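You operate a simulated robot arm through the tools that you are given. There is no shell and no other tool. Be economical: measure what you need, move in short steps, check, and stop when the job is done.

You are at the controls of a simulated robot arm. One attempt, no reset.

JOB
Take the liner from the bench top round the brushing box and put it on the front part of the sorting table. Put the black cloth on the shelf under the side bench. Fetch the lime cloth from the top of the side bench and set it on the top tier of the wooden shelf. Open the wide sink door, fetch the small grey basket from the cupboard under the sink and set it on the drain rack and shut the door again. Put the yellow cloth on the draining board away on the top of the bagging table. Take the teal net bag on the back part of the sorting table and put it away on the top of the bagging table. Any order will do. Set down upright: teal net bag.

The check looks at the end state, three seconds after you hand in, the way a careful person would. Anything else that was tipped, shoved, dropped, spilled or broken makes it a failure. Flat cloth is picked up by pressing the open fingertips on it (5 to 10 N) and closing them slowly along it; thin cloth reads only 2 to 8 mm in the jaws.

ROBOT AND FRAMES
A 6-joint arm with a two-finger parallel gripper on a trunk, on a base that drives. Base frame: it is fixed to the floor where the robot stands at the start and does not move with it; the origin is under the middle of the robot, x ahead of it, y to its left, z up; the surface under the hand at the start is at about z = 0.78. Lengths are in m, angles in degrees, forces in N, time in s.
With the tool pointing down near the work surface it reaches from about 0.38 to 0.88 m from the robot's upright axis, wherever it stands. Its first joint turns from -115.0 to 115.0 degrees. Places, roughly: black cloth (7x9x3 cm) [0.3, 0.2, 0.8]; drain rack [-8.2, 0.6, 0.9]; front part of the sorting table [-3.3, -2.4, 0.7]; lime cloth (7x9x3 cm) [0.5, 0.6, 0.8]; liner (20x15x4 cm) [0.7, 0.1, 0.8]; shelf under the side bench [0.6, 0.4, 0.2]; small grey basket (17x12x8 cm) [-8.1, 0.1, 0.1]; teal net bag (12x9x15 cm) [-4.1, -1.4, 0.8]; top of the bagging table [-3.3, -0.4, 0.7]; top tier of the wooden shelf [0.8, -3.3, 1.7]; wide sink door [-7.9, -0.1, 0.4]; yellow cloth (7x9x3 cm) [-8.3, -0.2, 0.9]. Payload 3.43 kg.
The tool frame sits at the grasp point between the pads (the TCP): z along the fingers, y along the line on which they close. The tips reach 0.034 m beyond it. Largest opening 0.128 m; finger width 0.024, thickness 0.012; the body of the gripper, 0.048 by 0.13 m, starts 0.096 m behind the TCP.
Orientation is that of the tool frame in the base frame, as [roll, pitch, yaw] about the fixed x, y, z axes, in that order (R = Rz(yaw) Ry(pitch) Rx(roll)). With the fingers straight down and closing along the base's y, the tool's x points along the base's -x, its y along +y and its z along -z.

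CONTROLS
- The arm moves only by the tool move_arm. Its arguments are lists of equal length, an entry for each row: "hand": the finger opening in m, from 0 to 0.128; "delta_pos": the shift along the tool's x, y, z in units of 40 mm (1.0 is 40 mm), a list of three; "delta_rot": the turn, a rotation vector about the tool's x, y, z in units of 5 degrees (1.0 is 5 degrees), a list of three. In form: {"hand": [hand, ...], "delta_pos": [[dx, dy, dz], ...], "delta_rot": [[ax, ay, az], ...]}. A call has 1 to 10 rows; each row shifts and turns the commanded pose from where the row before left it, along the tool's axes as they then stand. A call with a number of a shift or a turn outside -1 to 1 is refused whole. A row lasts 0.2 s, in which the tool goes at most 0.05 m and 8.6 degrees; a call with a longer step from one row to the next is refused whole, and so is a gripper value outside its range. A pose out of reach is approached as far as the arm can. The call stops where the force on the tool passes 40 N (or 10 N more than at its start, if that is more) or the arm is blocked; 0.2 s more then pass. The fingers move at their own pace (about 0.108 m/s each) and stop on an object; they squeeze with about 41 N. The grip force told is the motor's: it shows also when the fingers shut on nothing. Time passes only in rows, and 0.2 s behind the last, so rows that do not move let the fingers close. It gives the time, the measured TCP pose, the force on the tool (base axes), the opening and the grip force at its end, in the units of the frame above (readings bear some noise), with the torque about the TCP (base axes, N m) and any sound that the robot's microphone picked up, and new pictures: "views" is both (left out), scene, wrist or none.
- Cameras (640 x 400 px; columns grow to the right, rows downward): "scene" is now at [0.0127, 0.2187, 1.3478]; the picture's right is [0.28, -0.96, 0.00], its down [-0.65, -0.19, -0.74] and it looks along [0.71, 0.20, -0.68] (base axes); focal length 271 px, centre (320, 200). "wrist" rides on the gripper at [0.076, -0.011, -0.16] in the tool frame; the picture's right is [0.15, 0.99, 0.00], its down [-0.88, 0.13, -0.46] and it looks along [-0.45, 0.07, 0.89] (tool axes); focal length 234 px, centre (320, 200). There is no depth. A picture from a camera that has moved, and an enlarged one, comes with that camera's place and axes in the base frame and with its lens.
- lift_body(by): slides the trunk up (or, below 0, down) by that many m; the arm and the scene camera ride with it, the base frame stays. It gives what a move gives, with no picture.
- roll_base(legs): drives the robot by 1 to 6 legs, each [ahead, turn to the left] in m and degrees, along the robot's own axes; the way and the turn of a leg run together, so that a leg with both is an arc; at most 1.5 m and 180 degrees a leg. The arm and the cameras ride along, it lands a little off, and it stops where it bumps. It gives what a move gives, and a new picture of the scene camera.
- turn_head(pan, tilt): turns the head with the scene camera to pan (to the left, within 103 degrees either way) and tilt (down, from -29 to 69), counted from straight ahead of the robot. It gives what a move gives, and a new picture of the scene camera.
- enlarge(camera, box): a new picture of the part [left, top, right, bottom] of that camera's present view, enlarged. The clock stands still meanwhile.
- sign_off(): hands the job in; it is judged then, once.

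Go step by step. Nothing tells you exact positions but the pictures and the camera data: compare them with the known pose of the tool, close in by small moves and look again before you grip or let go. The budget is 207 turns and 260 pictures, counting those below and the enlarged ones. Unless the task says otherwise, let go and move clear before handing in, and close with one line.

The tools are called after ">>>" by a JSON object that holds its "op" and its "data". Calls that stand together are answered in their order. move_arm: Moves the arm, as the interface text tells. Its arguments: {"type":"object","properties":{"hand":{"type":"array","items":{"type":"number"}},"delta_pos":{"type":"array","items":{"type":"array","items":{"type":"number"}}},"delta_rot":{"type":"array","items":{"type":"array","items":{"type":"number"}}},"views":{"type":"string","enum":["both","scene","wrist","none"]}},"required":["hand","delta_pos","delta_rot"]} The other tools are called the same way: lift_body (by) slides the trunk up or down; roll_base (legs) drives the base; turn_head (pan, tilt) turns the head that bears the scene camera; enlarge (camera, box) takes an enlarged picture of a part of a camera's view; sign_off () hands the job in.

At the start:

```text
clock: 0.0
position: [0.5077, 0.1798, 1.0482]
orientation: [180.0, 0.1, 179.9]
contact_force: [-0.2, 0.2, 0.1]
moment: [-0.02, 0.02, 0.03]
gripper_width: 0.1281
gripper_force: 0.0
trunk travel left (down, up): [-0.625, 0.165]
robot x, y, heading: [0.0003, 0.0016, 0.0]
head pan, tilt: [16.1, 42.5]
```

scene: 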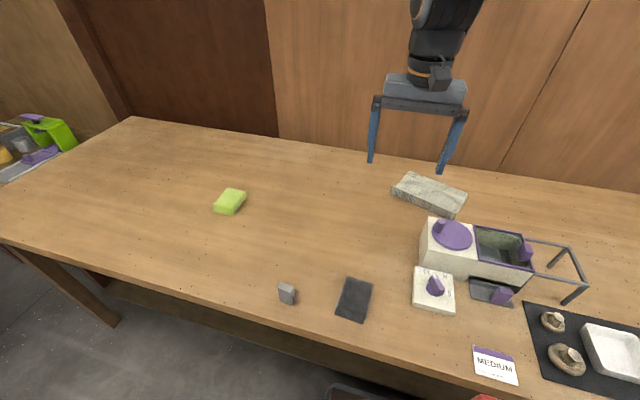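
wrist: 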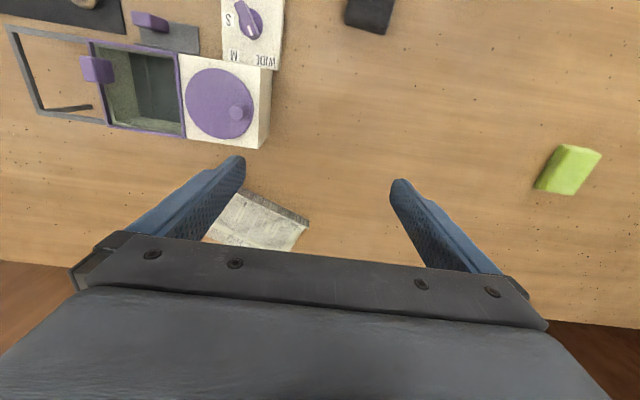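

I see the bench with the black cloth, lime cloth, and the folded liner behind the purple box. I'll look closer first, and then look around for the driving space.

>>> {"op": "enlarge", "data": {"camera": "scene", "box": [260, 150, 580, 350]}}

>>> {"op": "turn_head", "data": {"pan": 100, "tilt": 20}}

>>> {"op": "turn_head", "data": {"pan": -100, "tilt": 20}}

```text
2.00 times, centred on (420, 250) of scene
camera zoom: at [0.0127, 0.2187, 1.3478], right [0.28, -0.96, 0.0], down [-0.65, -0.19, -0.74], along [0.71, 0.2, -0.68], focal length 542 px, centre (120, 100)
```

zoom: 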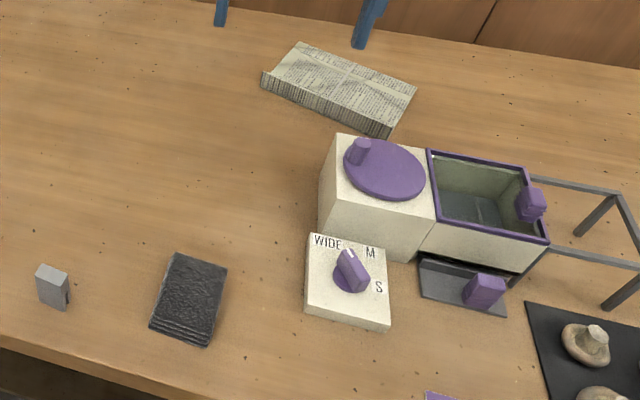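

```text
clock: 1.6
position: [0.5068, 0.1801, 1.0472]
orientation: [180.0, 0.0, -179.9]
contact_force: [0.6, -0.1, -1.0]
moment: [-0.02, 0.01, 0.01]
gripper_width: 0.1281
gripper_force: 0.0
trunk travel left (down, up): [-0.625, 0.165]
robot x, y, heading: [-0.001, -0.0032, -0.2]
head pan, tilt: [100.0, 20.0]
camera scene: at [-0.0834, 0.2874, 1.3828], right [0.98, 0.17, 0.0], down [0.06, -0.34, -0.94], along [-0.16, 0.93, -0.34], focal length 271 px, centre (320, 200)
```

scene: 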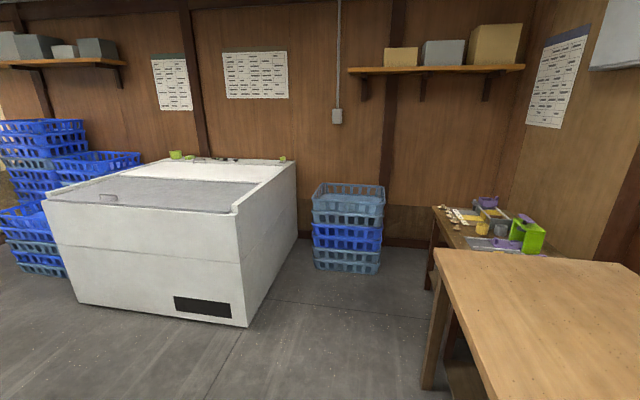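

```text
clock: 4.5
position: [0.5068, 0.1791, 1.0474]
orientation: [-179.9, 0.0, -180.0]
contact_force: [0.6, 0.0, -0.8]
moment: [-0.02, 0.01, -0.01]
gripper_width: 0.128
gripper_force: 0.0
trunk travel left (down, up): [-0.625, 0.165]
robot x, y, heading: [0.0039, 0.0013, -0.2]
head pan, tilt: [-100.0, 20.0]
camera scene: at [-0.0835, 0.104, 1.3829], right [-0.98, 0.17, 0.0], down [0.06, 0.34, -0.94], along [-0.16, -0.93, -0.34], focal length 271 px, centre (320, 200)
```

scene: 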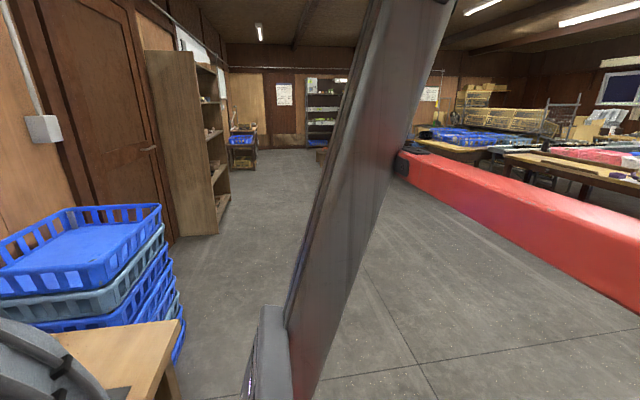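

The way around the room is visible; wooden shelf stands along the -y side. I start with the black cloth: back up 0.2 m to bring it within reach, and look.

>>> {"op": "roll_base", "data": {"legs": [[-0.2, 0]]}}

>>> {"op": "turn_head", "data": {"pan": 16, "tilt": 50}}

```text
clock: 6.1
position: [0.3037, 0.1788, 1.0481]
orientation: [-180.0, 0.0, 179.9]
contact_force: [0.5, -0.9, -0.4]
moment: [-0.01, -0.02, -0.03]
gripper_width: 0.128
gripper_force: 0.0
trunk travel left (down, up): [-0.625, 0.165]
robot x, y, heading: [-0.2048, 0.0006, -0.1]
head pan, tilt: [-100.0, 20.0]
camera scene: at [-0.2876, 0.1043, 1.3828], right [-0.98, 0.18, 0.0], down [0.06, 0.34, -0.94], along [-0.16, -0.93, -0.34], focal length 271 px, centre (320, 200)
```

scene: 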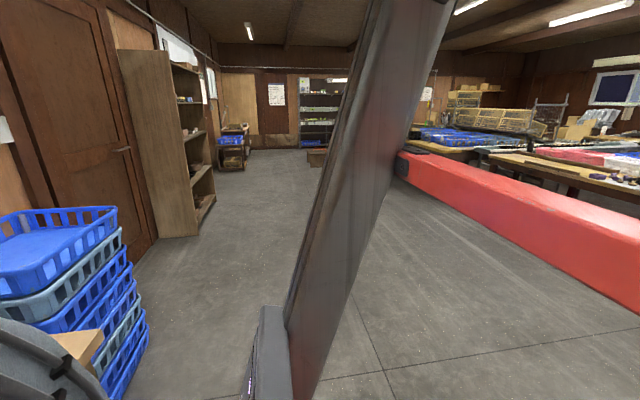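

```text
clock: 8.1
position: [0.3023, 0.1784, 1.0485]
orientation: [179.9, 0.1, 180.0]
contact_force: [0.3, 0.0, -0.4]
moment: [-0.02, 0.02, 0.01]
gripper_width: 0.128
gripper_force: 0.1
trunk travel left (down, up): [-0.625, 0.165]
robot x, y, heading: [-0.2035, 0.0028, -0.1]
head pan, tilt: [16.0, 50.0]
camera scene: at [-0.1973, 0.217, 1.3373], right [0.27, -0.96, 0.0], down [-0.74, -0.21, -0.64], along [0.62, 0.18, -0.77], focal length 271 px, centre (320, 200)
```

scene: 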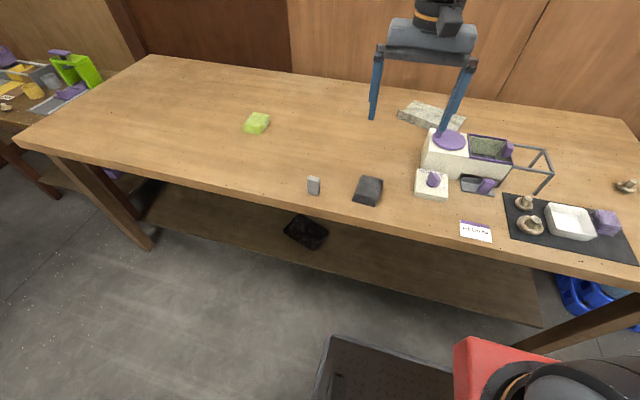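

Backed up fine; the black cloth is near [0.30, 0.23]. There's something dark on the lower shelf, so I enlarge that, and take a wrist view.

>>> {"op": "enlarge", "data": {"camera": "scene", "box": [240, 150, 440, 275]}}

>>> {"op": "enlarge", "data": {"camera": "wrist", "box": [0, 0, 640, 400]}}

```text
3.20 times, centred on (340, 212) of scene
camera zoom: at [-0.1973, 0.217, 1.3373], right [0.27, -0.96, 0.0], down [-0.74, -0.21, -0.64], along [0.62, 0.18, -0.77], focal length 866 px, centre (256, 160)
```

zoom: 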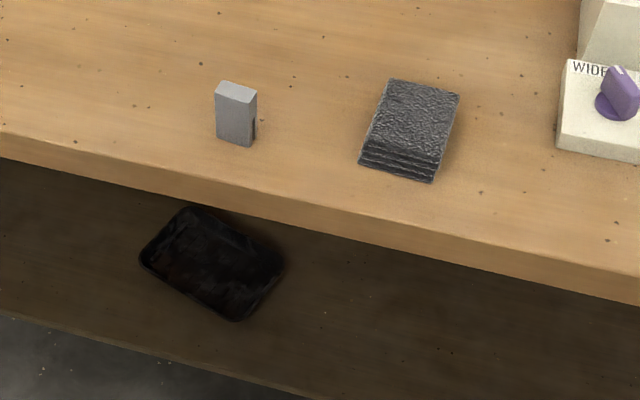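

```text
1.00 times, centred on (320, 200) of wrist (not enlarged: the box is as wide or as high as the picture)
camera zoom: at [0.2252, 0.1667, 1.2086], right [-0.14, 0.99, 0.0], down [0.88, 0.13, 0.46], along [0.45, 0.07, -0.89], focal length 234 px, centre (320, 200)
```

zoom: 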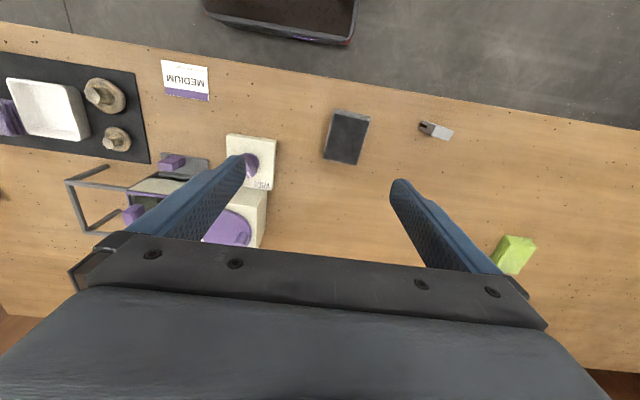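

The dark thing on the shelf is a tray near [0.49, 0.49], so I'll set the cloth to its right. I back up a bit more and tilt the tool forward, so that the grasp works for both the bench and the low shelf.

>>> {"op": "roll_base", "data": {"legs": [[-0.25, 0]]}}

>>> {"op": "move_arm", "data": {"hand": [0.128, 0.128, 0.128, 0.128, 0.128, 0.128, 0.128, 0.128, 0.128, 0.128], "delta_pos": [[0, 0, 0], [0, 0, 0], [0, 0, 0], [0, 0, 0], [0, 0, 0], [0, 0, 0], [0, 0, 0], [0, 0, 0], [0, 0, 0], [0, 0, 0]], "delta_rot": [[0, -1, 0], [0, -1, 0], [0, -1, 0], [0, -1, 0], [0, -1, 0], [0, -1, 0], [0, -1, 0], [0, -1, 0], [0, -1, 0], [0, -1, 0]]}}

```text
clock: 9.9
position: [0.0614, 0.1794, 1.0486]
orientation: [-179.9, -0.1, -180.0]
contact_force: [0.1, 0.2, 0.1]
moment: [-0.01, -0.01, 0.01]
gripper_width: 0.128
gripper_force: 0.1
trunk travel left (down, up): [-0.625, 0.165]
robot x, y, heading: [-0.4472, 0.0027, -0.2]
head pan, tilt: [16.0, 50.0]
camera scene: at [-0.4395, 0.2172, 1.3372], right [0.28, -0.96, 0.0], down [-0.74, -0.21, -0.64], along [0.62, 0.18, -0.77], focal length 271 px, centre (320, 200)
```

scene: 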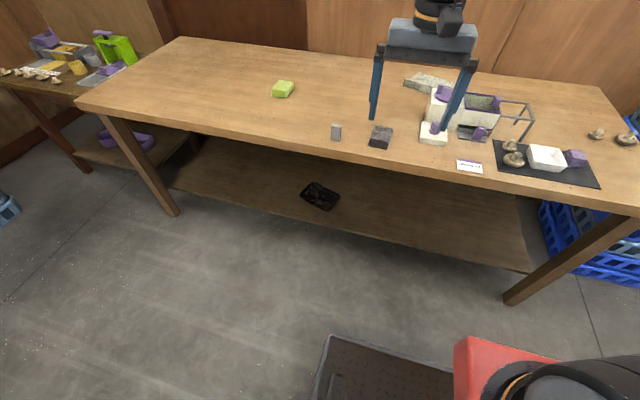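

```text
clock: 12.1
position: [0.0602, 0.1798, 1.0484]
orientation: [179.9, 50.0, 180.0]
contact_force: [0.1, -0.9, -0.9]
moment: [0.0, 0.01, 0.03]
gripper_width: 0.128
gripper_force: 0.1
trunk travel left (down, up): [-0.625, 0.165]
robot x, y, heading: [-0.4466, 0.0007, -0.0]
head pan, tilt: [16.0, 50.0]
camera scene: at [-0.4396, 0.2171, 1.3373], right [0.28, -0.96, 0.0], down [-0.74, -0.21, -0.64], along [0.62, 0.18, -0.77], focal length 271 px, centre (320, 200)
camera wrist: at [-0.1122, 0.1683, 1.093], right [-0.1, 0.99, -0.11], down [0.22, 0.13, 0.97], along [0.97, 0.07, -0.23], focal length 234 px, centre (320, 200)
```

scene: 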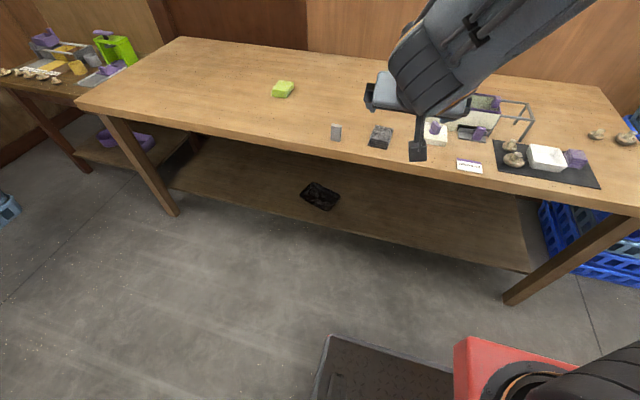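
wrist: 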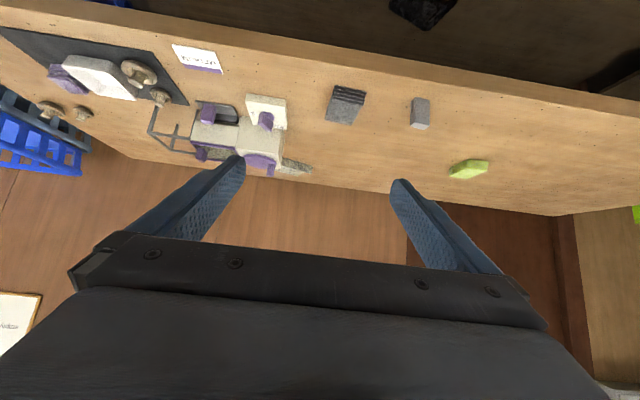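

The tilt works. I tilt on to 20° below horizontal and bring the open fingers in front of the black cloth.

>>> {"op": "move_arm", "data": {"hand": [0.128, 0.128, 0.128, 0.128, 0.128, 0.128, 0.128, 0.128, 0.128, 0.128], "delta_pos": [[0, 0, 0], [0, 0, 0], [0, 0, 0], [0, 0, 0], [0.575, 0.188, 0.83], [0.575, 0.188, 0.83], [0.575, 0.188, 0.83], [0.575, 0.188, 0.83], [0.575, 0.188, 0.83], [0.575, 0.188, 0.83]], "delta_rot": [[0, -1, 0], [0, -1, 0], [0, -1, 0], [0, -1, 0], [0, 0, 0], [0, 0, 0], [0, 0, 0], [0, 0, 0], [0, 0, 0], [0, 0, 0]]}}

```text
clock: 14.3
position: [0.2275, 0.2509, 0.861]
orientation: [-178.4, 69.9, -178.7]
contact_force: [-0.5, -0.1, 0.7]
moment: [0.03, 0.02, 0.0]
gripper_width: 0.1281
gripper_force: 0.1
out of reach, approached as far as the arm can: row 2, 3, 4, 8, 10
trunk travel left (down, up): [-0.625, 0.165]
robot x, y, heading: [-0.4433, 0.0002, 0.0]
head pan, tilt: [16.0, 50.0]
camera scene: at [-0.4401, 0.217, 1.3373], right [0.28, -0.96, 0.0], down [-0.74, -0.21, -0.64], along [0.62, 0.18, -0.77], focal length 271 px, centre (320, 200)
camera wrist: at [0.0501, 0.2387, 0.8456], right [-0.05, 0.99, -0.15], down [-0.12, 0.14, 0.98], along [0.99, 0.06, 0.12], focal length 234 px, centre (320, 200)
```

scene: 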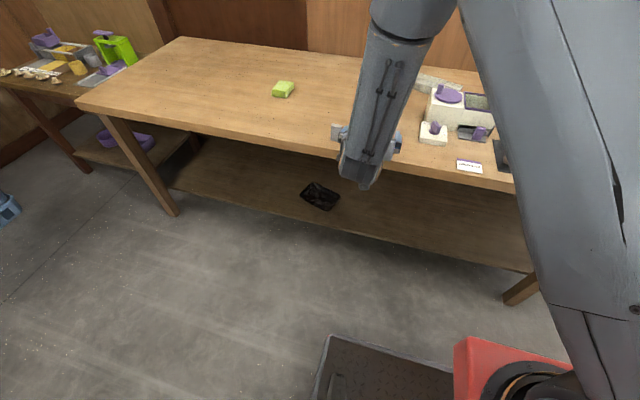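
wrist: 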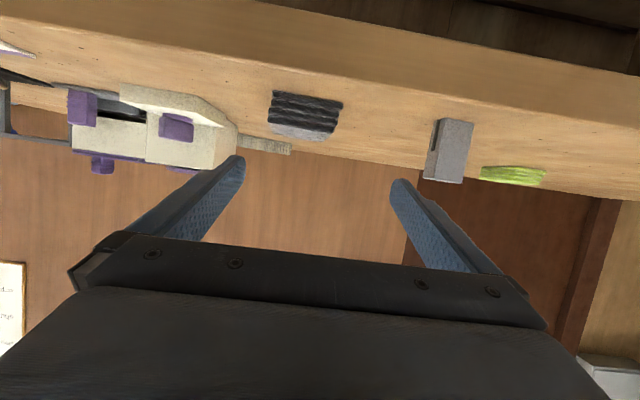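

The fingers are a little too far left; I shift right and go in along the bench, then look.

>>> {"op": "move_arm", "data": {"hand": [0.128, 0.128, 0.128, 0.128], "delta_pos": [[0, -0.65, 0], [0.225, 0, 0.68], [0.225, 0, 0.68], [0.225, 0, 0.68]], "delta_rot": [[0, 0, 0], [0, 0, 0], [0, 0, 0], [0, 0, 0]]}}

```text
clock: 15.3
position: [0.3035, 0.228, 0.8154]
orientation: [-179.6, 70.0, -179.6]
contact_force: [-0.9, -0.8, 0.6]
moment: [-0.01, 0.0, 0.02]
gripper_width: 0.128
gripper_force: 0.2
out of reach, approached as far as the arm can: row 1
trunk travel left (down, up): [-0.625, 0.165]
robot x, y, heading: [-0.4452, -0.0022, 0.1]
head pan, tilt: [16.0, 50.0]
camera scene: at [-0.4399, 0.2172, 1.3373], right [0.28, -0.96, 0.0], down [-0.74, -0.21, -0.64], along [0.62, 0.18, -0.77], focal length 271 px, centre (320, 200)
camera wrist: at [0.1258, 0.2159, 0.7995], right [-0.05, 0.99, -0.14], down [-0.13, 0.13, 0.98], along [0.99, 0.07, 0.12], focal length 234 px, centre (320, 200)
```

scene: 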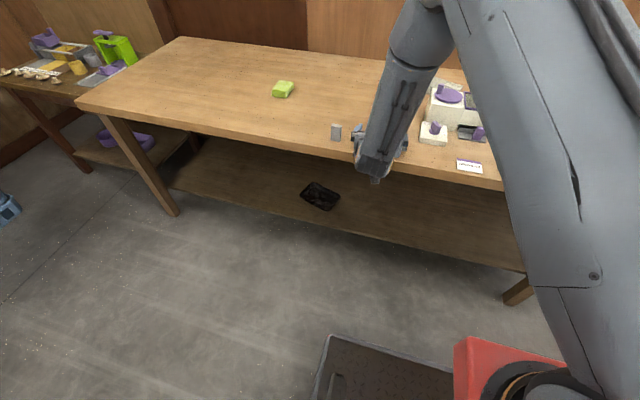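
wrist: 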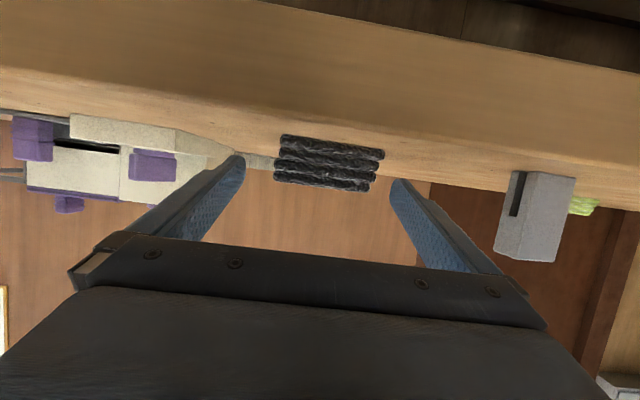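

The cloth is centred between the fingers. I lower 6 mm and close.

>>> {"op": "move_arm", "data": {"hand": [0.128, 0.05, 0.03, 0.03, 0.03, 0.03], "delta_pos": [[0.15, 0, 0.0], [0, 0, 0], [0, 0, 0], [0, 0, 0], [0, 0, 0], [0, 0, 0]], "delta_rot": [[0, 0, 0], [0, 0, 0], [0, 0, 0], [0, 0, 0], [0, 0, 0], [0, 0, 0]], "views": "wrist"}}

```text
clock: 16.7
position: [0.3018, 0.2281, 0.8103]
orientation: [-179.2, 69.9, -179.3]
contact_force: [1.0, 0.6, 0.2]
moment: [-0.03, 0.01, 0.02]
gripper_width: 0.0641
gripper_force: 40.8
trunk travel left (down, up): [-0.625, 0.165]
robot x, y, heading: [-0.4464, -0.0018, 0.2]
head pan, tilt: [16.0, 50.0]
camera wrist: at [0.1243, 0.2169, 0.7944], right [-0.05, 0.99, -0.14], down [-0.13, 0.14, 0.98], along [0.99, 0.07, 0.12], focal length 234 px, centre (320, 200)
```

wrist: 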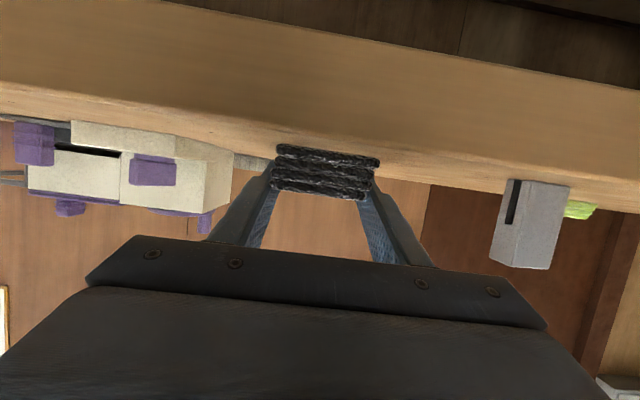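

Held at 64 mm. I lift it, back off, and lower the trunk for the shelf.

>>> {"op": "move_arm", "data": {"hand": [0.03, 0.03, 0.03], "delta_pos": [[-0.7, 0, -0.25], [-0.7, 0, -0.25], [0, 0, 0]], "delta_rot": [[0, 0, 0], [0, 0, 0], [0, 0, 0]], "views": "none"}}

>>> {"op": "roll_base", "data": {"legs": [[-0.25, 0]]}}

>>> {"op": "lift_body", "data": {"by": -0.58}}

>>> {"op": "turn_head", "data": {"pan": 20, "tilt": 15}}

```text
clock: 17.5
position: [0.2999, 0.2252, 0.8689]
orientation: [-179.9, 70.0, -179.8]
contact_force: [-0.4, 0.2, -0.2]
moment: [0.01, 0.0, 0.02]
gripper_width: 0.064
gripper_force: 42.0
trunk travel left (down, up): [-0.625, 0.165]
robot x, y, heading: [-0.4462, 0.0025, 0.0]
head pan, tilt: [16.0, 50.0]
```

```text
clock: 19.3
position: [0.0495, 0.227, 0.8702]
orientation: [180.0, 69.9, -179.9]
contact_force: [-0.1, -0.2, -0.8]
moment: [-0.02, -0.03, 0.01]
gripper_width: 0.0639
gripper_force: 40.5
trunk travel left (down, up): [-0.625, 0.165]
robot x, y, heading: [-0.6983, -0.002, 0.2]
head pan, tilt: [16.0, 50.0]
camera scene: at [-0.6901, 0.2171, 1.3372], right [0.28, -0.96, 0.0], down [-0.74, -0.21, -0.64], along [0.62, 0.18, -0.77], focal length 271 px, centre (320, 200)
```

scene: 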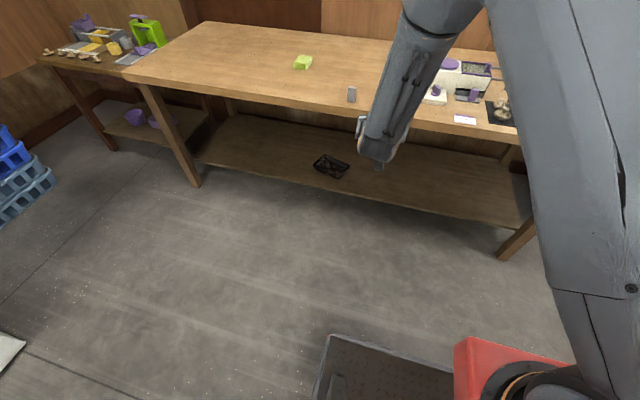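

```text
refused: -0.58 is not a number from -0.4 to 0.4
```

```text
clock: 20.3
position: [0.0511, 0.2251, 0.8692]
orientation: [-180.0, 69.9, -180.0]
contact_force: [0.6, -0.2, -0.8]
moment: [0.01, 0.01, -0.02]
gripper_width: 0.064
gripper_force: 41.0
trunk travel left (down, up): [-0.625, 0.165]
robot x, y, heading: [-0.6971, 0.0032, 0.2]
head pan, tilt: [20.0, 15.0]
camera scene: at [-0.6764, 0.2278, 1.3909], right [0.34, -0.94, 0.0], down [-0.24, -0.09, -0.97], along [0.91, 0.33, -0.26], focal length 271 px, centre (320, 200)
```

scene: 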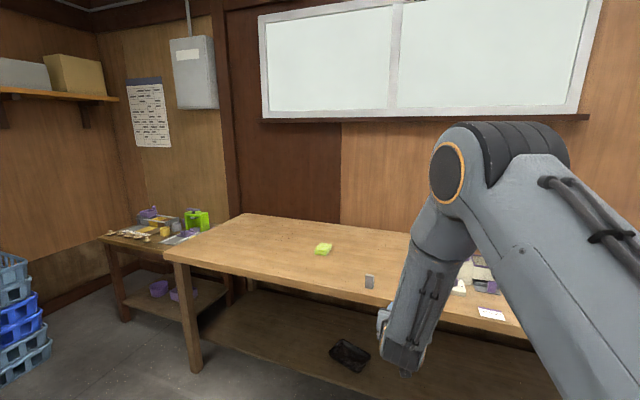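

The elbow must stay clear of the bench edge, so I'll place near the front of the shelf. Lowering the trunk in two steps.

>>> {"op": "lift_body", "data": {"by": -0.3}}

>>> {"op": "lift_body", "data": {"by": -0.28}}

>>> {"op": "turn_head", "data": {"pan": 25, "tilt": 25}}

>>> {"op": "enlarge", "data": {"camera": "wrist", "box": [0, 0, 640, 400]}}

```text
clock: 23.3
position: [0.0788, 0.2271, 0.5702]
orientation: [-178.6, 69.9, -178.8]
contact_force: [-0.2, -1.3, -0.4]
moment: [0.0, -0.01, -0.01]
gripper_width: 0.0639
gripper_force: 41.0
trunk travel left (down, up): [-0.325, 0.465]
robot x, y, heading: [-0.6926, -0.0021, 0.0]
head pan, tilt: [20.0, 15.0]
```

```text
clock: 26.1
position: [0.1421, 0.2282, 0.2908]
orientation: [-177.1, 69.7, -177.6]
contact_force: [-0.3, 0.3, -0.5]
moment: [0.01, -0.01, 0.01]
gripper_width: 0.0638
gripper_force: 41.3
trunk travel left (down, up): [-0.045, 0.745]
robot x, y, heading: [-0.6936, 0.0015, 0.2]
head pan, tilt: [20.0, 15.0]
```

```text
clock: 26.8
position: [0.1424, 0.2275, 0.2905]
orientation: [-177.1, 69.7, -177.6]
contact_force: [-0.8, -0.2, -0.5]
moment: [0.0, 0.02, 0.0]
gripper_width: 0.0639
gripper_force: 40.5
trunk travel left (down, up): [-0.045, 0.745]
robot x, y, heading: [-0.6941, -0.0021, 0.4]
head pan, tilt: [25.0, 25.0]
camera scene: at [-0.5192, 0.2349, 0.7948], right [0.42, -0.91, 0.0], down [-0.38, -0.18, -0.91], along [0.82, 0.38, -0.42], focal length 271 px, centre (320, 200)
```

scene: 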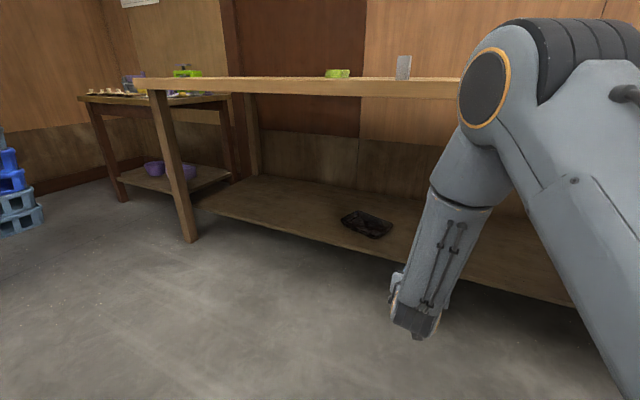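

```text
1.00 times, centred on (320, 200) of wrist (not enlarged: the box is as wide or as high as the picture)
camera zoom: at [-0.0357, 0.2164, 0.2755], right [-0.05, 0.99, -0.15], down [-0.12, 0.15, 0.98], along [0.99, 0.06, 0.11], focal length 234 px, centre (320, 200)
```

zoom: 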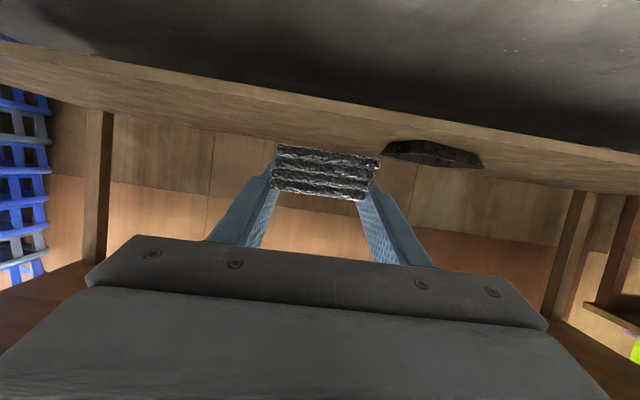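

The trunk slid a bit forward while lowering. Now I extend the arm over the shelf, staying a little high, then check.

>>> {"op": "move_arm", "data": {"hand": [0.03, 0.03, 0.03, 0.03, 0.03, 0.03], "delta_pos": [[-0.51, 0, 0.92], [-0.51, 0, 0.92], [-0.51, 0, 0.92], [-0.51, 0, 0.92], [-0.51, 0, 0.92], [-0.51, 0, 0.92]], "delta_rot": [[0, 0, 0], [0, 0, 0], [0, 0, 0], [0, 0, 0], [0, 0, 0], [0, 0, 0]]}}

```text
clock: 28.2
position: [0.3937, 0.2289, 0.3314]
orientation: [-177.0, 69.7, -177.5]
contact_force: [0.3, 0.9, -0.2]
moment: [0.01, 0.0, 0.0]
gripper_width: 0.0639
gripper_force: 41.4
trunk travel left (down, up): [-0.045, 0.745]
robot x, y, heading: [-0.6965, 0.0009, 0.1]
head pan, tilt: [25.0, 25.0]
camera scene: at [-0.5193, 0.2349, 0.7947], right [0.42, -0.91, 0.0], down [-0.38, -0.18, -0.91], along [0.82, 0.38, -0.42], focal length 271 px, centre (320, 200)
camera wrist: at [0.2147, 0.2173, 0.3171], right [-0.05, 0.99, -0.16], down [-0.12, 0.15, 0.98], along [0.99, 0.06, 0.11], focal length 234 px, centre (320, 200)
```

scene: 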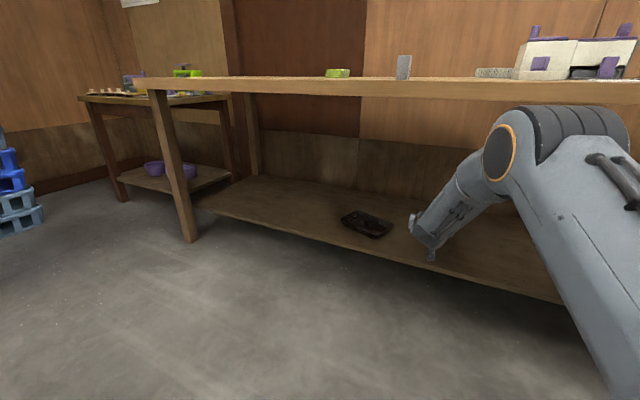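
wrist: 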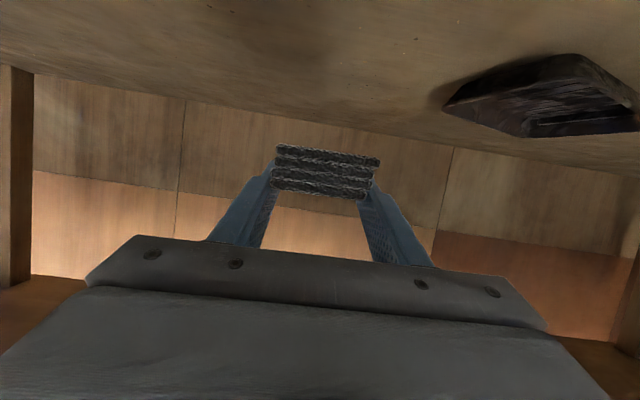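

Over the shelf, tray clear to the left. Forward 4 cm more and down 7 cm, then check.

>>> {"op": "move_arm", "data": {"hand": [0.03, 0.03, 0.03, 0.03], "delta_pos": [[-0.34, 0, 0.94], [0.55, 0, 0.2], [0.55, 0, 0.2], [0.55, 0, 0.2]], "delta_rot": [[0, 0, 0], [0, 0, 0], [0, 0, 0], [0, 0, 0]]}}

```text
clock: 29.2
position: [0.4308, 0.2248, 0.2603]
orientation: [-177.1, 69.7, -177.4]
contact_force: [0.5, 0.9, -0.2]
moment: [0.01, 0.04, 0.07]
gripper_width: 0.0639
gripper_force: 40.9
trunk travel left (down, up): [-0.045, 0.745]
robot x, y, heading: [-0.6953, -0.0009, 0.3]
head pan, tilt: [25.0, 25.0]
camera scene: at [-0.5193, 0.2349, 0.7948], right [0.42, -0.91, 0.0], down [-0.38, -0.18, -0.91], along [0.82, 0.38, -0.42], focal length 271 px, centre (320, 200)
camera wrist: at [0.2533, 0.2133, 0.2456], right [-0.05, 0.99, -0.15], down [-0.12, 0.15, 0.98], along [0.99, 0.06, 0.11], focal length 234 px, centre (320, 200)
```

scene: 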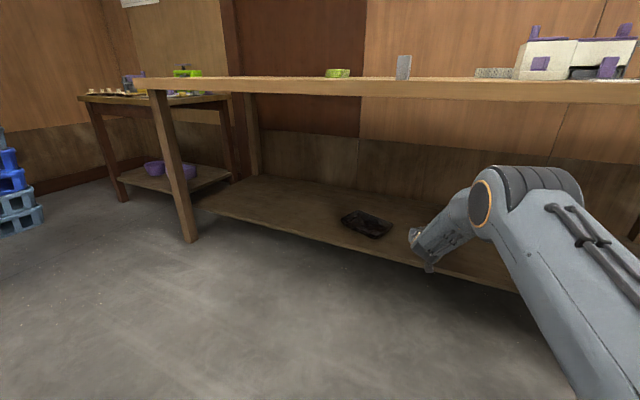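
wrist: 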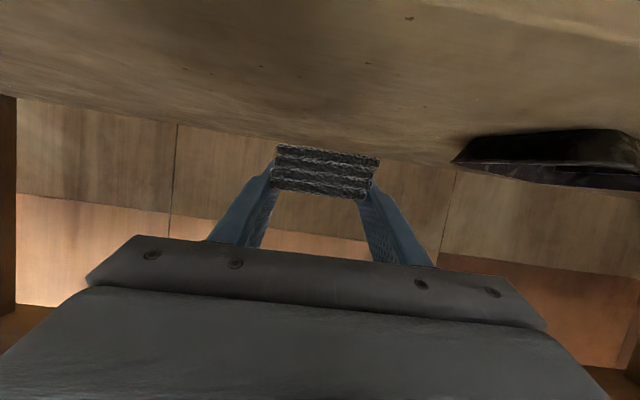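

Still clear of the shelf. I go down in small steps and watch the force.

>>> {"op": "move_arm", "data": {"hand": [0.03, 0.03, 0.03], "delta_pos": [[0.16, 0, 0.06], [0.16, 0, 0.06], [0.12, 0, 0.04]], "delta_rot": [[0, 0, 0], [0, 0, 0], [0, 0, 0]], "views": "wrist"}}

```text
clock: 30.0
position: [0.4296, 0.2247, 0.2406]
orientation: [-177.2, 69.8, -177.5]
contact_force: [-0.3, -1.2, -1.0]
moment: [0.02, 0.02, -0.02]
gripper_width: 0.0641
gripper_force: 41.4
trunk travel left (down, up): [-0.045, 0.745]
robot x, y, heading: [-0.6952, -0.0026, -0.0]
head pan, tilt: [25.0, 25.0]
camera wrist: at [0.252, 0.2133, 0.2258], right [-0.05, 0.99, -0.15], down [-0.12, 0.15, 0.98], along [0.99, 0.06, 0.11], focal length 234 px, centre (320, 200)
```

wrist: 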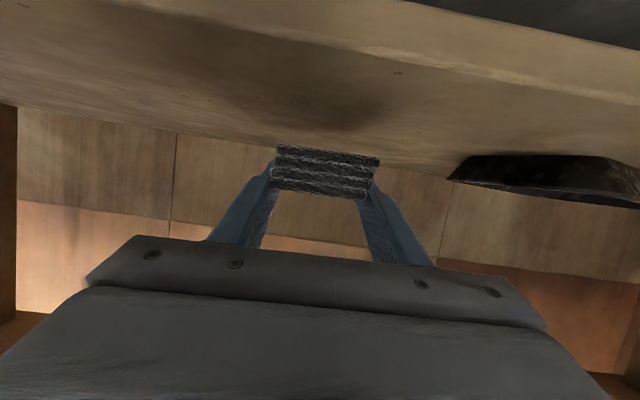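

Shadow closing under the cloth; continue down.

>>> {"op": "move_arm", "data": {"hand": [0.03, 0.03, 0.03], "delta_pos": [[0.14, 0, 0.05], [0.14, 0, 0.05], [0, 0, 0]], "delta_rot": [[0, 0, 0], [0, 0, 0], [0, 0, 0]], "views": "wrist"}}

```text
clock: 30.8
position: [0.4294, 0.2236, 0.2278]
orientation: [-177.1, 69.8, -177.6]
contact_force: [0.1, -0.2, -0.1]
moment: [0.0, 0.01, 0.01]
gripper_width: 0.064
gripper_force: 40.7
trunk travel left (down, up): [-0.045, 0.745]
robot x, y, heading: [-0.6949, -0.0013, -0.0]
head pan, tilt: [25.0, 25.0]
camera wrist: at [0.252, 0.2136, 0.2135], right [-0.05, 0.99, -0.15], down [-0.12, 0.15, 0.98], along [0.99, 0.06, 0.11], focal length 234 px, centre (320, 200)
```

wrist: 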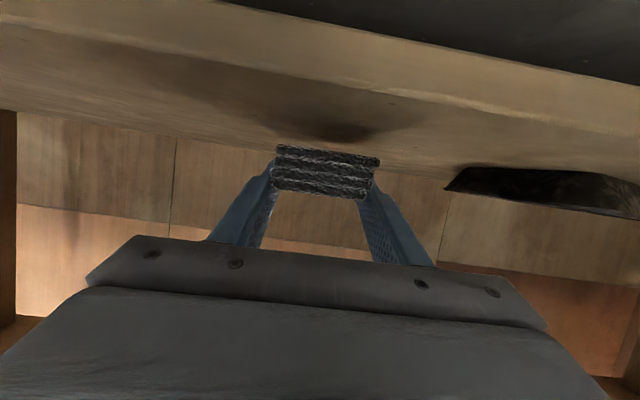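

>>> {"op": "move_arm", "data": {"hand": [0.03, 0.03, 0.03], "delta_pos": [[0.14, 0, 0.05], [0.14, 0, 0.05], [0, 0, 0]], "delta_rot": [[0, 0, 0], [0, 0, 0], [0, 0, 0]], "views": "wrist"}}

```text
clock: 31.6
position: [0.4309, 0.2247, 0.2153]
orientation: [-177.0, 69.6, -177.5]
contact_force: [1.0, -0.3, -0.5]
moment: [0.02, -0.02, -0.03]
gripper_width: 0.0639
gripper_force: 40.6
trunk travel left (down, up): [-0.045, 0.745]
robot x, y, heading: [-0.6998, -0.0017, -0.2]
head pan, tilt: [25.0, 25.0]
camera wrist: at [0.2531, 0.2133, 0.2008], right [-0.05, 0.99, -0.15], down [-0.12, 0.15, 0.98], along [0.99, 0.06, 0.11], focal length 234 px, centre (320, 200)
```

wrist: 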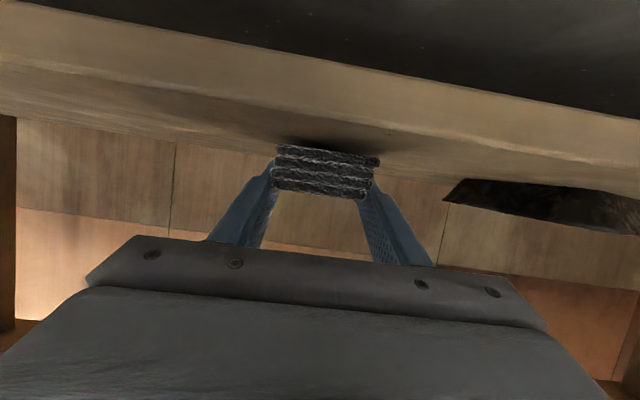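

Almost on the surface. A few more millimetres, then release.

>>> {"op": "move_arm", "data": {"hand": [0.03, 0.03], "delta_pos": [[0.1, 0, 0.03], [0, 0, 0]], "delta_rot": [[0, 0, 0], [0, 0, 0]], "views": "none"}}

>>> {"op": "move_arm", "data": {"hand": [0.09, 0.11, 0.11], "delta_pos": [[0, 0, 0], [0, 0, 0], [0, 0, 0]], "delta_rot": [[0, 0, 0], [0, 0, 0], [0, 0, 0]], "views": "wrist"}}

```text
clock: 32.2
position: [0.4297, 0.2251, 0.2126]
orientation: [-177.1, 69.7, -177.5]
contact_force: [-0.6, 0.3, -1.0]
moment: [0.0, 0.01, -0.03]
gripper_width: 0.0637
gripper_force: 41.0
trunk travel left (down, up): [-0.045, 0.745]
robot x, y, heading: [-0.6971, -0.0018, -0.1]
head pan, tilt: [25.0, 25.0]
```

```text
clock: 33.0
position: [0.4314, 0.2242, 0.2139]
orientation: [-177.1, 69.6, -177.6]
contact_force: [-0.1, 0.5, 0.3]
moment: [0.02, 0.0, -0.01]
gripper_width: 0.1101
gripper_force: 0.2
trunk travel left (down, up): [-0.045, 0.745]
robot x, y, heading: [-0.6982, 0.0017, 0.0]
head pan, tilt: [25.0, 25.0]
camera wrist: at [0.2528, 0.2135, 0.1973], right [-0.05, 0.99, -0.15], down [-0.12, 0.15, 0.98], along [0.99, 0.06, 0.11], focal length 234 px, centre (320, 200)
```

wrist: 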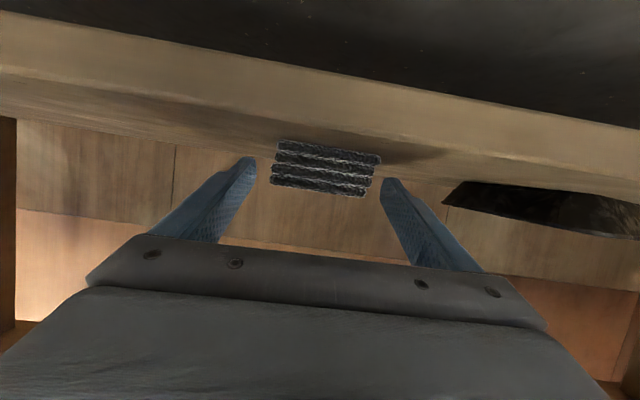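

The black cloth lies on the shelf, released. I back out, and raise the trunk.

>>> {"op": "roll_base", "data": {"legs": [[-0.35, 0]]}}

>>> {"op": "lift_body", "data": {"by": 0.4}}

>>> {"op": "lift_body", "data": {"by": 0.2}}

```text
clock: 35.3
position: [0.0867, 0.2152, 0.2118]
orientation: [-177.1, 69.8, -178.2]
contact_force: [0.4, -1.1, -0.1]
moment: [0.03, 0.02, 0.0]
gripper_width: 0.1099
gripper_force: 0.0
trunk travel left (down, up): [-0.045, 0.745]
robot x, y, heading: [-1.0405, -0.0003, -0.5]
head pan, tilt: [25.0, 25.0]
camera scene: at [-0.8622, 0.2345, 0.7947], right [0.41, -0.91, 0.0], down [-0.38, -0.18, -0.91], along [0.82, 0.38, -0.42], focal length 271 px, centre (320, 200)
```

scene: 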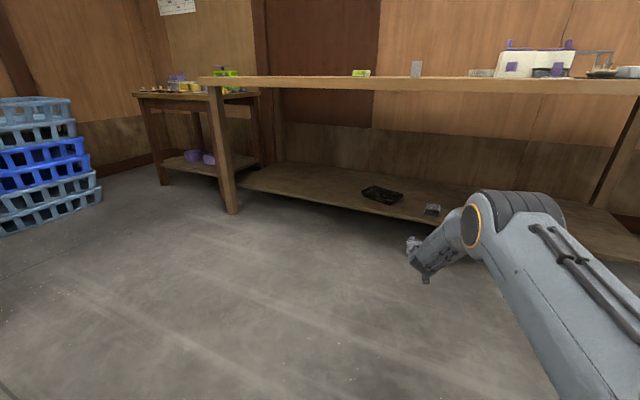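

```text
clock: 39.1
position: [0.0641, 0.2148, 0.6115]
orientation: [-177.1, 69.7, -178.1]
contact_force: [-0.2, 0.1, 0.2]
moment: [0.03, 0.0, 0.03]
gripper_width: 0.11
gripper_force: 0.0
trunk travel left (down, up): [-0.445, 0.345]
robot x, y, heading: [-1.0447, 0.0046, -0.7]
head pan, tilt: [25.0, 25.0]
```

```text
clock: 41.3
position: [0.0139, 0.2159, 0.8112]
orientation: [-177.2, 69.7, -178.1]
contact_force: [-0.3, 0.4, -1.1]
moment: [0.02, -0.01, -0.03]
gripper_width: 0.1102
gripper_force: 0.0
trunk travel left (down, up): [-0.645, 0.145]
robot x, y, heading: [-1.042, 0.0014, -0.7]
head pan, tilt: [25.0, 25.0]
```

The black cloth rests on the shelf right of the tray. Now I turn the wrist half round (camera on top) for the lime cloth.

>>> {"op": "move_arm", "data": {"hand": [0.11, 0.11, 0.11, 0.11, 0.11, 0.11, 0.11, 0.11, 0.11, 0.11], "delta_pos": [[0, 0, 0], [0, 0, 0], [0, 0, 0], [0, 0, 0], [0, 0, 0], [0, 0, 0], [0, 0, 0], [0, 0, 0], [0, 0, 0], [0, 0, 0]], "delta_rot": [[0, 0, 1], [0, 0, 1], [0, 0, 1], [0, 0, 1], [0, 0, 1], [0, 0, 1], [0, 0, 1], [0, 0, 1], [0, 0, 1], [0, 0, 1]], "views": "none"}}

>>> {"op": "move_arm", "data": {"hand": [0.11, 0.11, 0.11, 0.11, 0.11, 0.11, 0.11, 0.11, 0.11, 0.11], "delta_pos": [[0, 0, 0], [0, 0, 0], [0, 0, 0], [0, 0, 0], [0, 0, 0], [0, 0, 0], [0, 0, 0], [0, 0, 0], [0, 0, 0], [0, 0, 0]], "delta_rot": [[0, 0, 1], [0, 0, 1], [0, 0, 1], [0, 0, 1], [0, 0, 1], [0, 0, 1], [0, 0, 1], [0, 0, 1], [0, 0, 1], [0, 0, 1]], "views": "none"}}

>>> {"op": "move_arm", "data": {"hand": [0.11, 0.11, 0.11, 0.11, 0.11, 0.11, 0.11, 0.11, 0.11, 0.11], "delta_pos": [[0, 0, 0], [0, 0, 0], [0, 0, 0], [0, 0, 0], [0, 0, 0], [0, 0, 0], [0, 0, 0], [0, 0, 0], [0, 0, 0], [0, 0, 0]], "delta_rot": [[0, 0, 1], [0, 0, 1], [0, 0, 1], [0, 0, 1], [0, 0, 1], [0, 0, 1], [0, 0, 1], [0, 0, 1], [0, 0, 1], [0, 0, 1]], "views": "none"}}

>>> {"op": "move_arm", "data": {"hand": [0.11, 0.11, 0.11, 0.11, 0.11, 0.11], "delta_pos": [[0, 0, 0], [0, 0, 0], [0, 0, 0], [0, 0, 0], [0, 0, 0], [0, 0, 0]], "delta_rot": [[0, 0, 1], [0, 0, 1], [0, 0, 1], [0, 0, 1], [0, 0, 1], [0, 0, 1]], "views": "both"}}

```text
clock: 43.5
position: [0.0125, 0.2159, 0.8125]
orientation: [116.1, 38.1, 105.6]
contact_force: [0.4, 0.5, 0.2]
moment: [-0.01, 0.02, -0.02]
gripper_width: 0.1097
gripper_force: 0.1
trunk travel left (down, up): [-0.645, 0.145]
robot x, y, heading: [-1.044, 0.0022, -0.1]
head pan, tilt: [25.0, 25.0]
```

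```text
clock: 45.7
position: [0.0153, 0.2103, 0.8181]
orientation: [111.8, -8.3, 86.1]
contact_force: [-0.4, 0.2, 0.6]
moment: [-0.02, -0.02, -0.03]
gripper_width: 0.1099
gripper_force: 0.1
out of reach, approached as far as the arm can: row 9, 10
trunk travel left (down, up): [-0.645, 0.145]
robot x, y, heading: [-1.0365, 0.0036, -0.5]
head pan, tilt: [25.0, 25.0]
```

```text
clock: 47.9
position: [0.0612, 0.094, 0.9257]
orientation: [127.1, -53.5, 59.6]
contact_force: [-0.2, 0.6, 0.3]
moment: [0.01, -0.01, -0.03]
gripper_width: 0.1099
gripper_force: 0.1
out of reach, approached as far as the arm can: row 1, 2, 3, 4, 5, 6, 7, 8, 9, 10
trunk travel left (down, up): [-0.645, 0.145]
robot x, y, heading: [-1.0465, -0.0023, -0.7]
head pan, tilt: [25.0, 25.0]
```

```text
clock: 49.3
position: [0.0685, 0.0074, 0.9388]
orientation: [171.6, -70.4, 10.2]
contact_force: [0.5, 0.7, 0.1]
moment: [0.05, 0.02, -0.01]
gripper_width: 0.1101
gripper_force: 0.0
out of reach, approached as far as the arm can: row 1, 2, 3, 4, 5, 6
trunk travel left (down, up): [-0.645, 0.145]
robot x, y, heading: [-1.0451, 0.0016, -0.6]
head pan, tilt: [25.0, 25.0]
camera scene: at [-1.029, 0.2358, 1.3947], right [0.41, -0.91, 0.0], down [-0.38, -0.18, -0.91], along [0.82, 0.38, -0.42], focal length 271 px, centre (320, 200)
camera wrist: at [-0.0582, 0.0197, 1.0632], right [0.09, -0.98, 0.19], down [-0.72, -0.19, -0.67], along [0.69, -0.07, -0.72], focal length 234 px, centre (320, 200)
```

scene: 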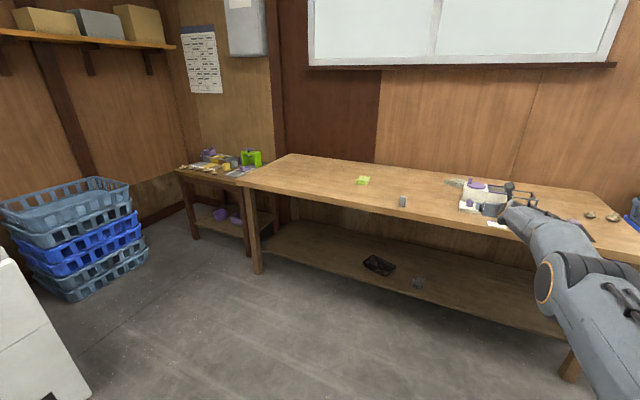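
wrist: 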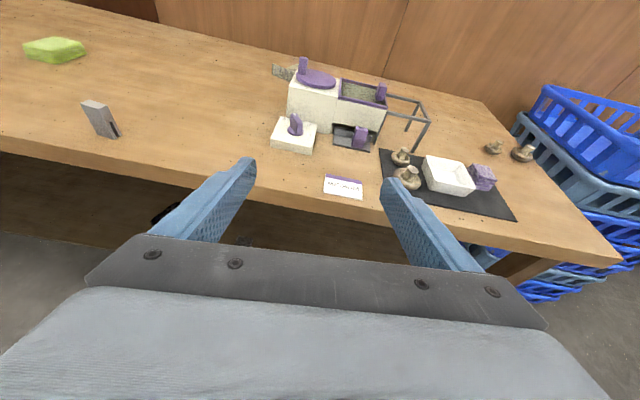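

The flip succeeded; the camera is now above the fingers. I pull the arm back a bit, then check the pose.

>>> {"op": "move_arm", "data": {"hand": [0.128, 0.128, 0.128, 0.128, 0.128, 0.128, 0.128], "delta_pos": [[-0.35, 0, -0.93], [-0.35, 0, -0.93], [-0.35, 0, -0.93], [-0.35, 0, -0.93], [-0.35, 0, -0.93], [-0.35, 0, -0.93], [-0.35, 0, -0.93]], "delta_rot": [[0, 0, 0], [0, 0, 0], [0, 0, 0], [0, 0, 0], [0, 0, 0], [0, 0, 0], [0, 0, 0]], "views": "none"}}

>>> {"op": "roll_base", "data": {"legs": [[0, 45], [0.6, 0], [0, -45]]}}

```text
clock: 50.9
position: [0.0698, 0.0081, 0.9395]
orientation: [171.5, -70.4, 10.4]
contact_force: [0.3, -0.5, -0.1]
moment: [-0.03, 0.03, 0.01]
gripper_width: 0.1281
gripper_force: 0.1
out of reach, approached as far as the arm can: row 1, 2, 3, 4, 5, 6, 7
trunk travel left (down, up): [-0.645, 0.145]
robot x, y, heading: [-1.0434, 0.0004, -0.2]
head pan, tilt: [25.0, 25.0]
```

```text
clock: 58.4
position: [0.4974, 0.4339, 0.9402]
orientation: [171.6, -70.4, 10.6]
contact_force: [0.3, -0.5, 0.7]
moment: [0.0, 0.03, 0.0]
gripper_width: 0.128
gripper_force: 0.1
trunk travel left (down, up): [-0.645, 0.145]
robot x, y, heading: [-0.6146, 0.4166, -0.1]
head pan, tilt: [25.0, 25.0]
camera scene: at [-0.6028, 0.6545, 1.3948], right [0.42, -0.91, 0.0], down [-0.38, -0.18, -0.91], along [0.82, 0.38, -0.42], focal length 271 px, centre (320, 200)
```

scene: 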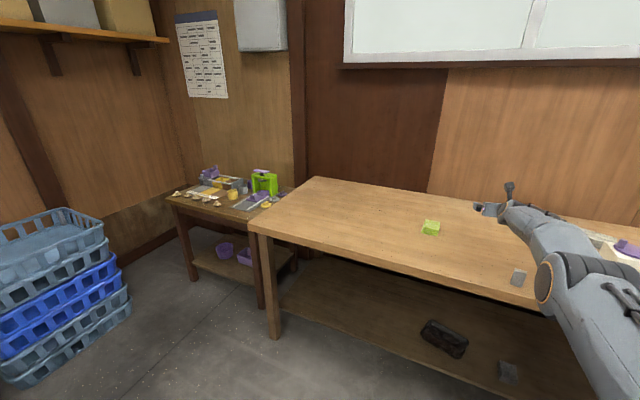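

The retract didn't take, since the pose was at the reach limit; nothing was touched. I test a small pull back and up.

>>> {"op": "move_arm", "data": {"hand": [0.128, 0.128, 0.128, 0.128, 0.128], "delta_pos": [[0.3, 0, -0.9], [0.3, 0, -0.9], [0.3, 0, -0.9], [0.3, 0, -0.9], [0.3, 0, -0.9]], "delta_rot": [[0, 0, 0], [0, 0, 0], [0, 0, 0], [0, 0, 0], [0, 0, 0]]}}

```text
clock: 59.6
position: [0.4969, 0.4335, 0.9404]
orientation: [171.5, -70.5, 10.7]
contact_force: [0.6, -0.5, -1.3]
moment: [-0.04, 0.0, -0.06]
gripper_width: 0.1283
gripper_force: 0.0
out of reach, approached as far as the arm can: row 1, 2, 3, 4, 5
trunk travel left (down, up): [-0.645, 0.145]
robot x, y, heading: [-0.6121, 0.4202, -0.3]
head pan, tilt: [25.0, 25.0]
camera scene: at [-0.6028, 0.6545, 1.3948], right [0.42, -0.91, 0.0], down [-0.38, -0.18, -0.91], along [0.82, 0.38, -0.42], focal length 271 px, centre (320, 200)
camera wrist: at [0.3697, 0.4449, 1.0641], right [0.09, -0.98, 0.19], down [-0.71, -0.2, -0.67], along [0.69, -0.07, -0.72], focal length 234 px, centre (320, 200)
```

scene: 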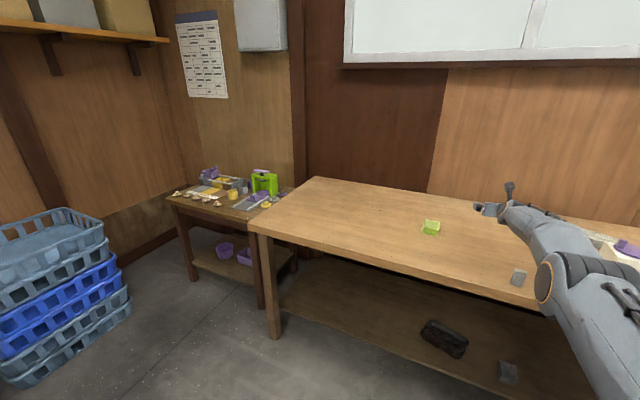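
wrist: 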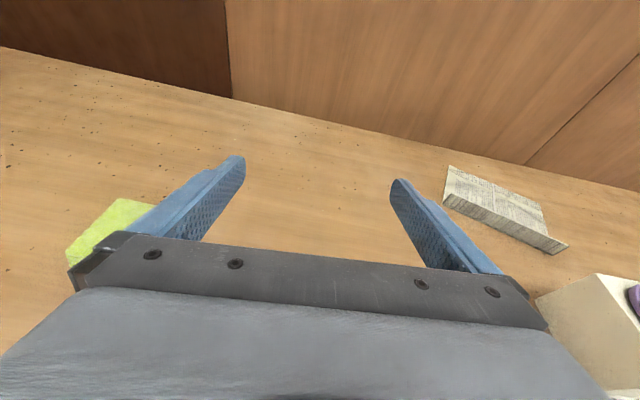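

The wrist is stuck at a joint limit, so I'll turn it back the way it came and use the original orientation with a steeper tilt.

>>> {"op": "move_arm", "data": {"hand": [0.128, 0.128, 0.128, 0.128, 0.128, 0.128, 0.128, 0.128, 0.128, 0.128], "delta_pos": [[0, 0, 0], [0, 0, 0], [0, 0, 0], [0, 0, 0], [0, 0, 0], [0, 0, 0], [0, 0, 0], [0, 0, 0], [0, 0, 0], [0, 0, 0]], "delta_rot": [[0, 0, -1], [0, 0, -1], [0, 0, -1], [0, 0, -1], [0, 0, -1], [0, 0, -1], [0, 0, -1], [0, 0, -1], [0, 0, -1], [0, 0, -1]], "views": "scene"}}

```text
clock: 61.8
position: [0.4969, 0.4332, 0.938]
orientation: [113.6, -34.5, 77.7]
contact_force: [0.0, 0.4, 0.8]
moment: [0.0, -0.02, 0.02]
gripper_width: 0.1283
gripper_force: 0.1
trunk travel left (down, up): [-0.645, 0.145]
robot x, y, heading: [-0.6139, 0.4204, -0.0]
head pan, tilt: [25.0, 25.0]
camera scene: at [-0.6028, 0.6545, 1.3948], right [0.42, -0.91, 0.0], down [-0.38, -0.18, -0.91], along [0.82, 0.38, -0.42], focal length 271 px, centre (320, 200)
```

scene: 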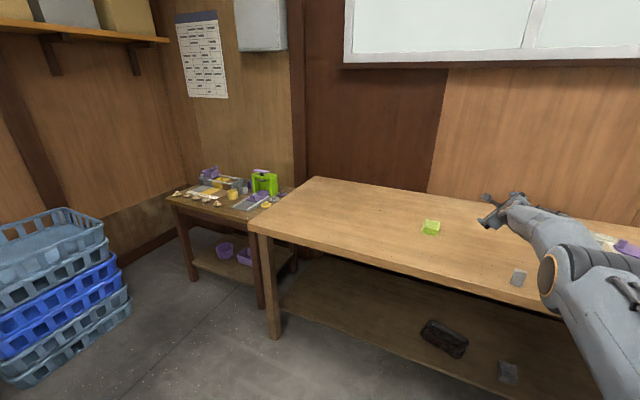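

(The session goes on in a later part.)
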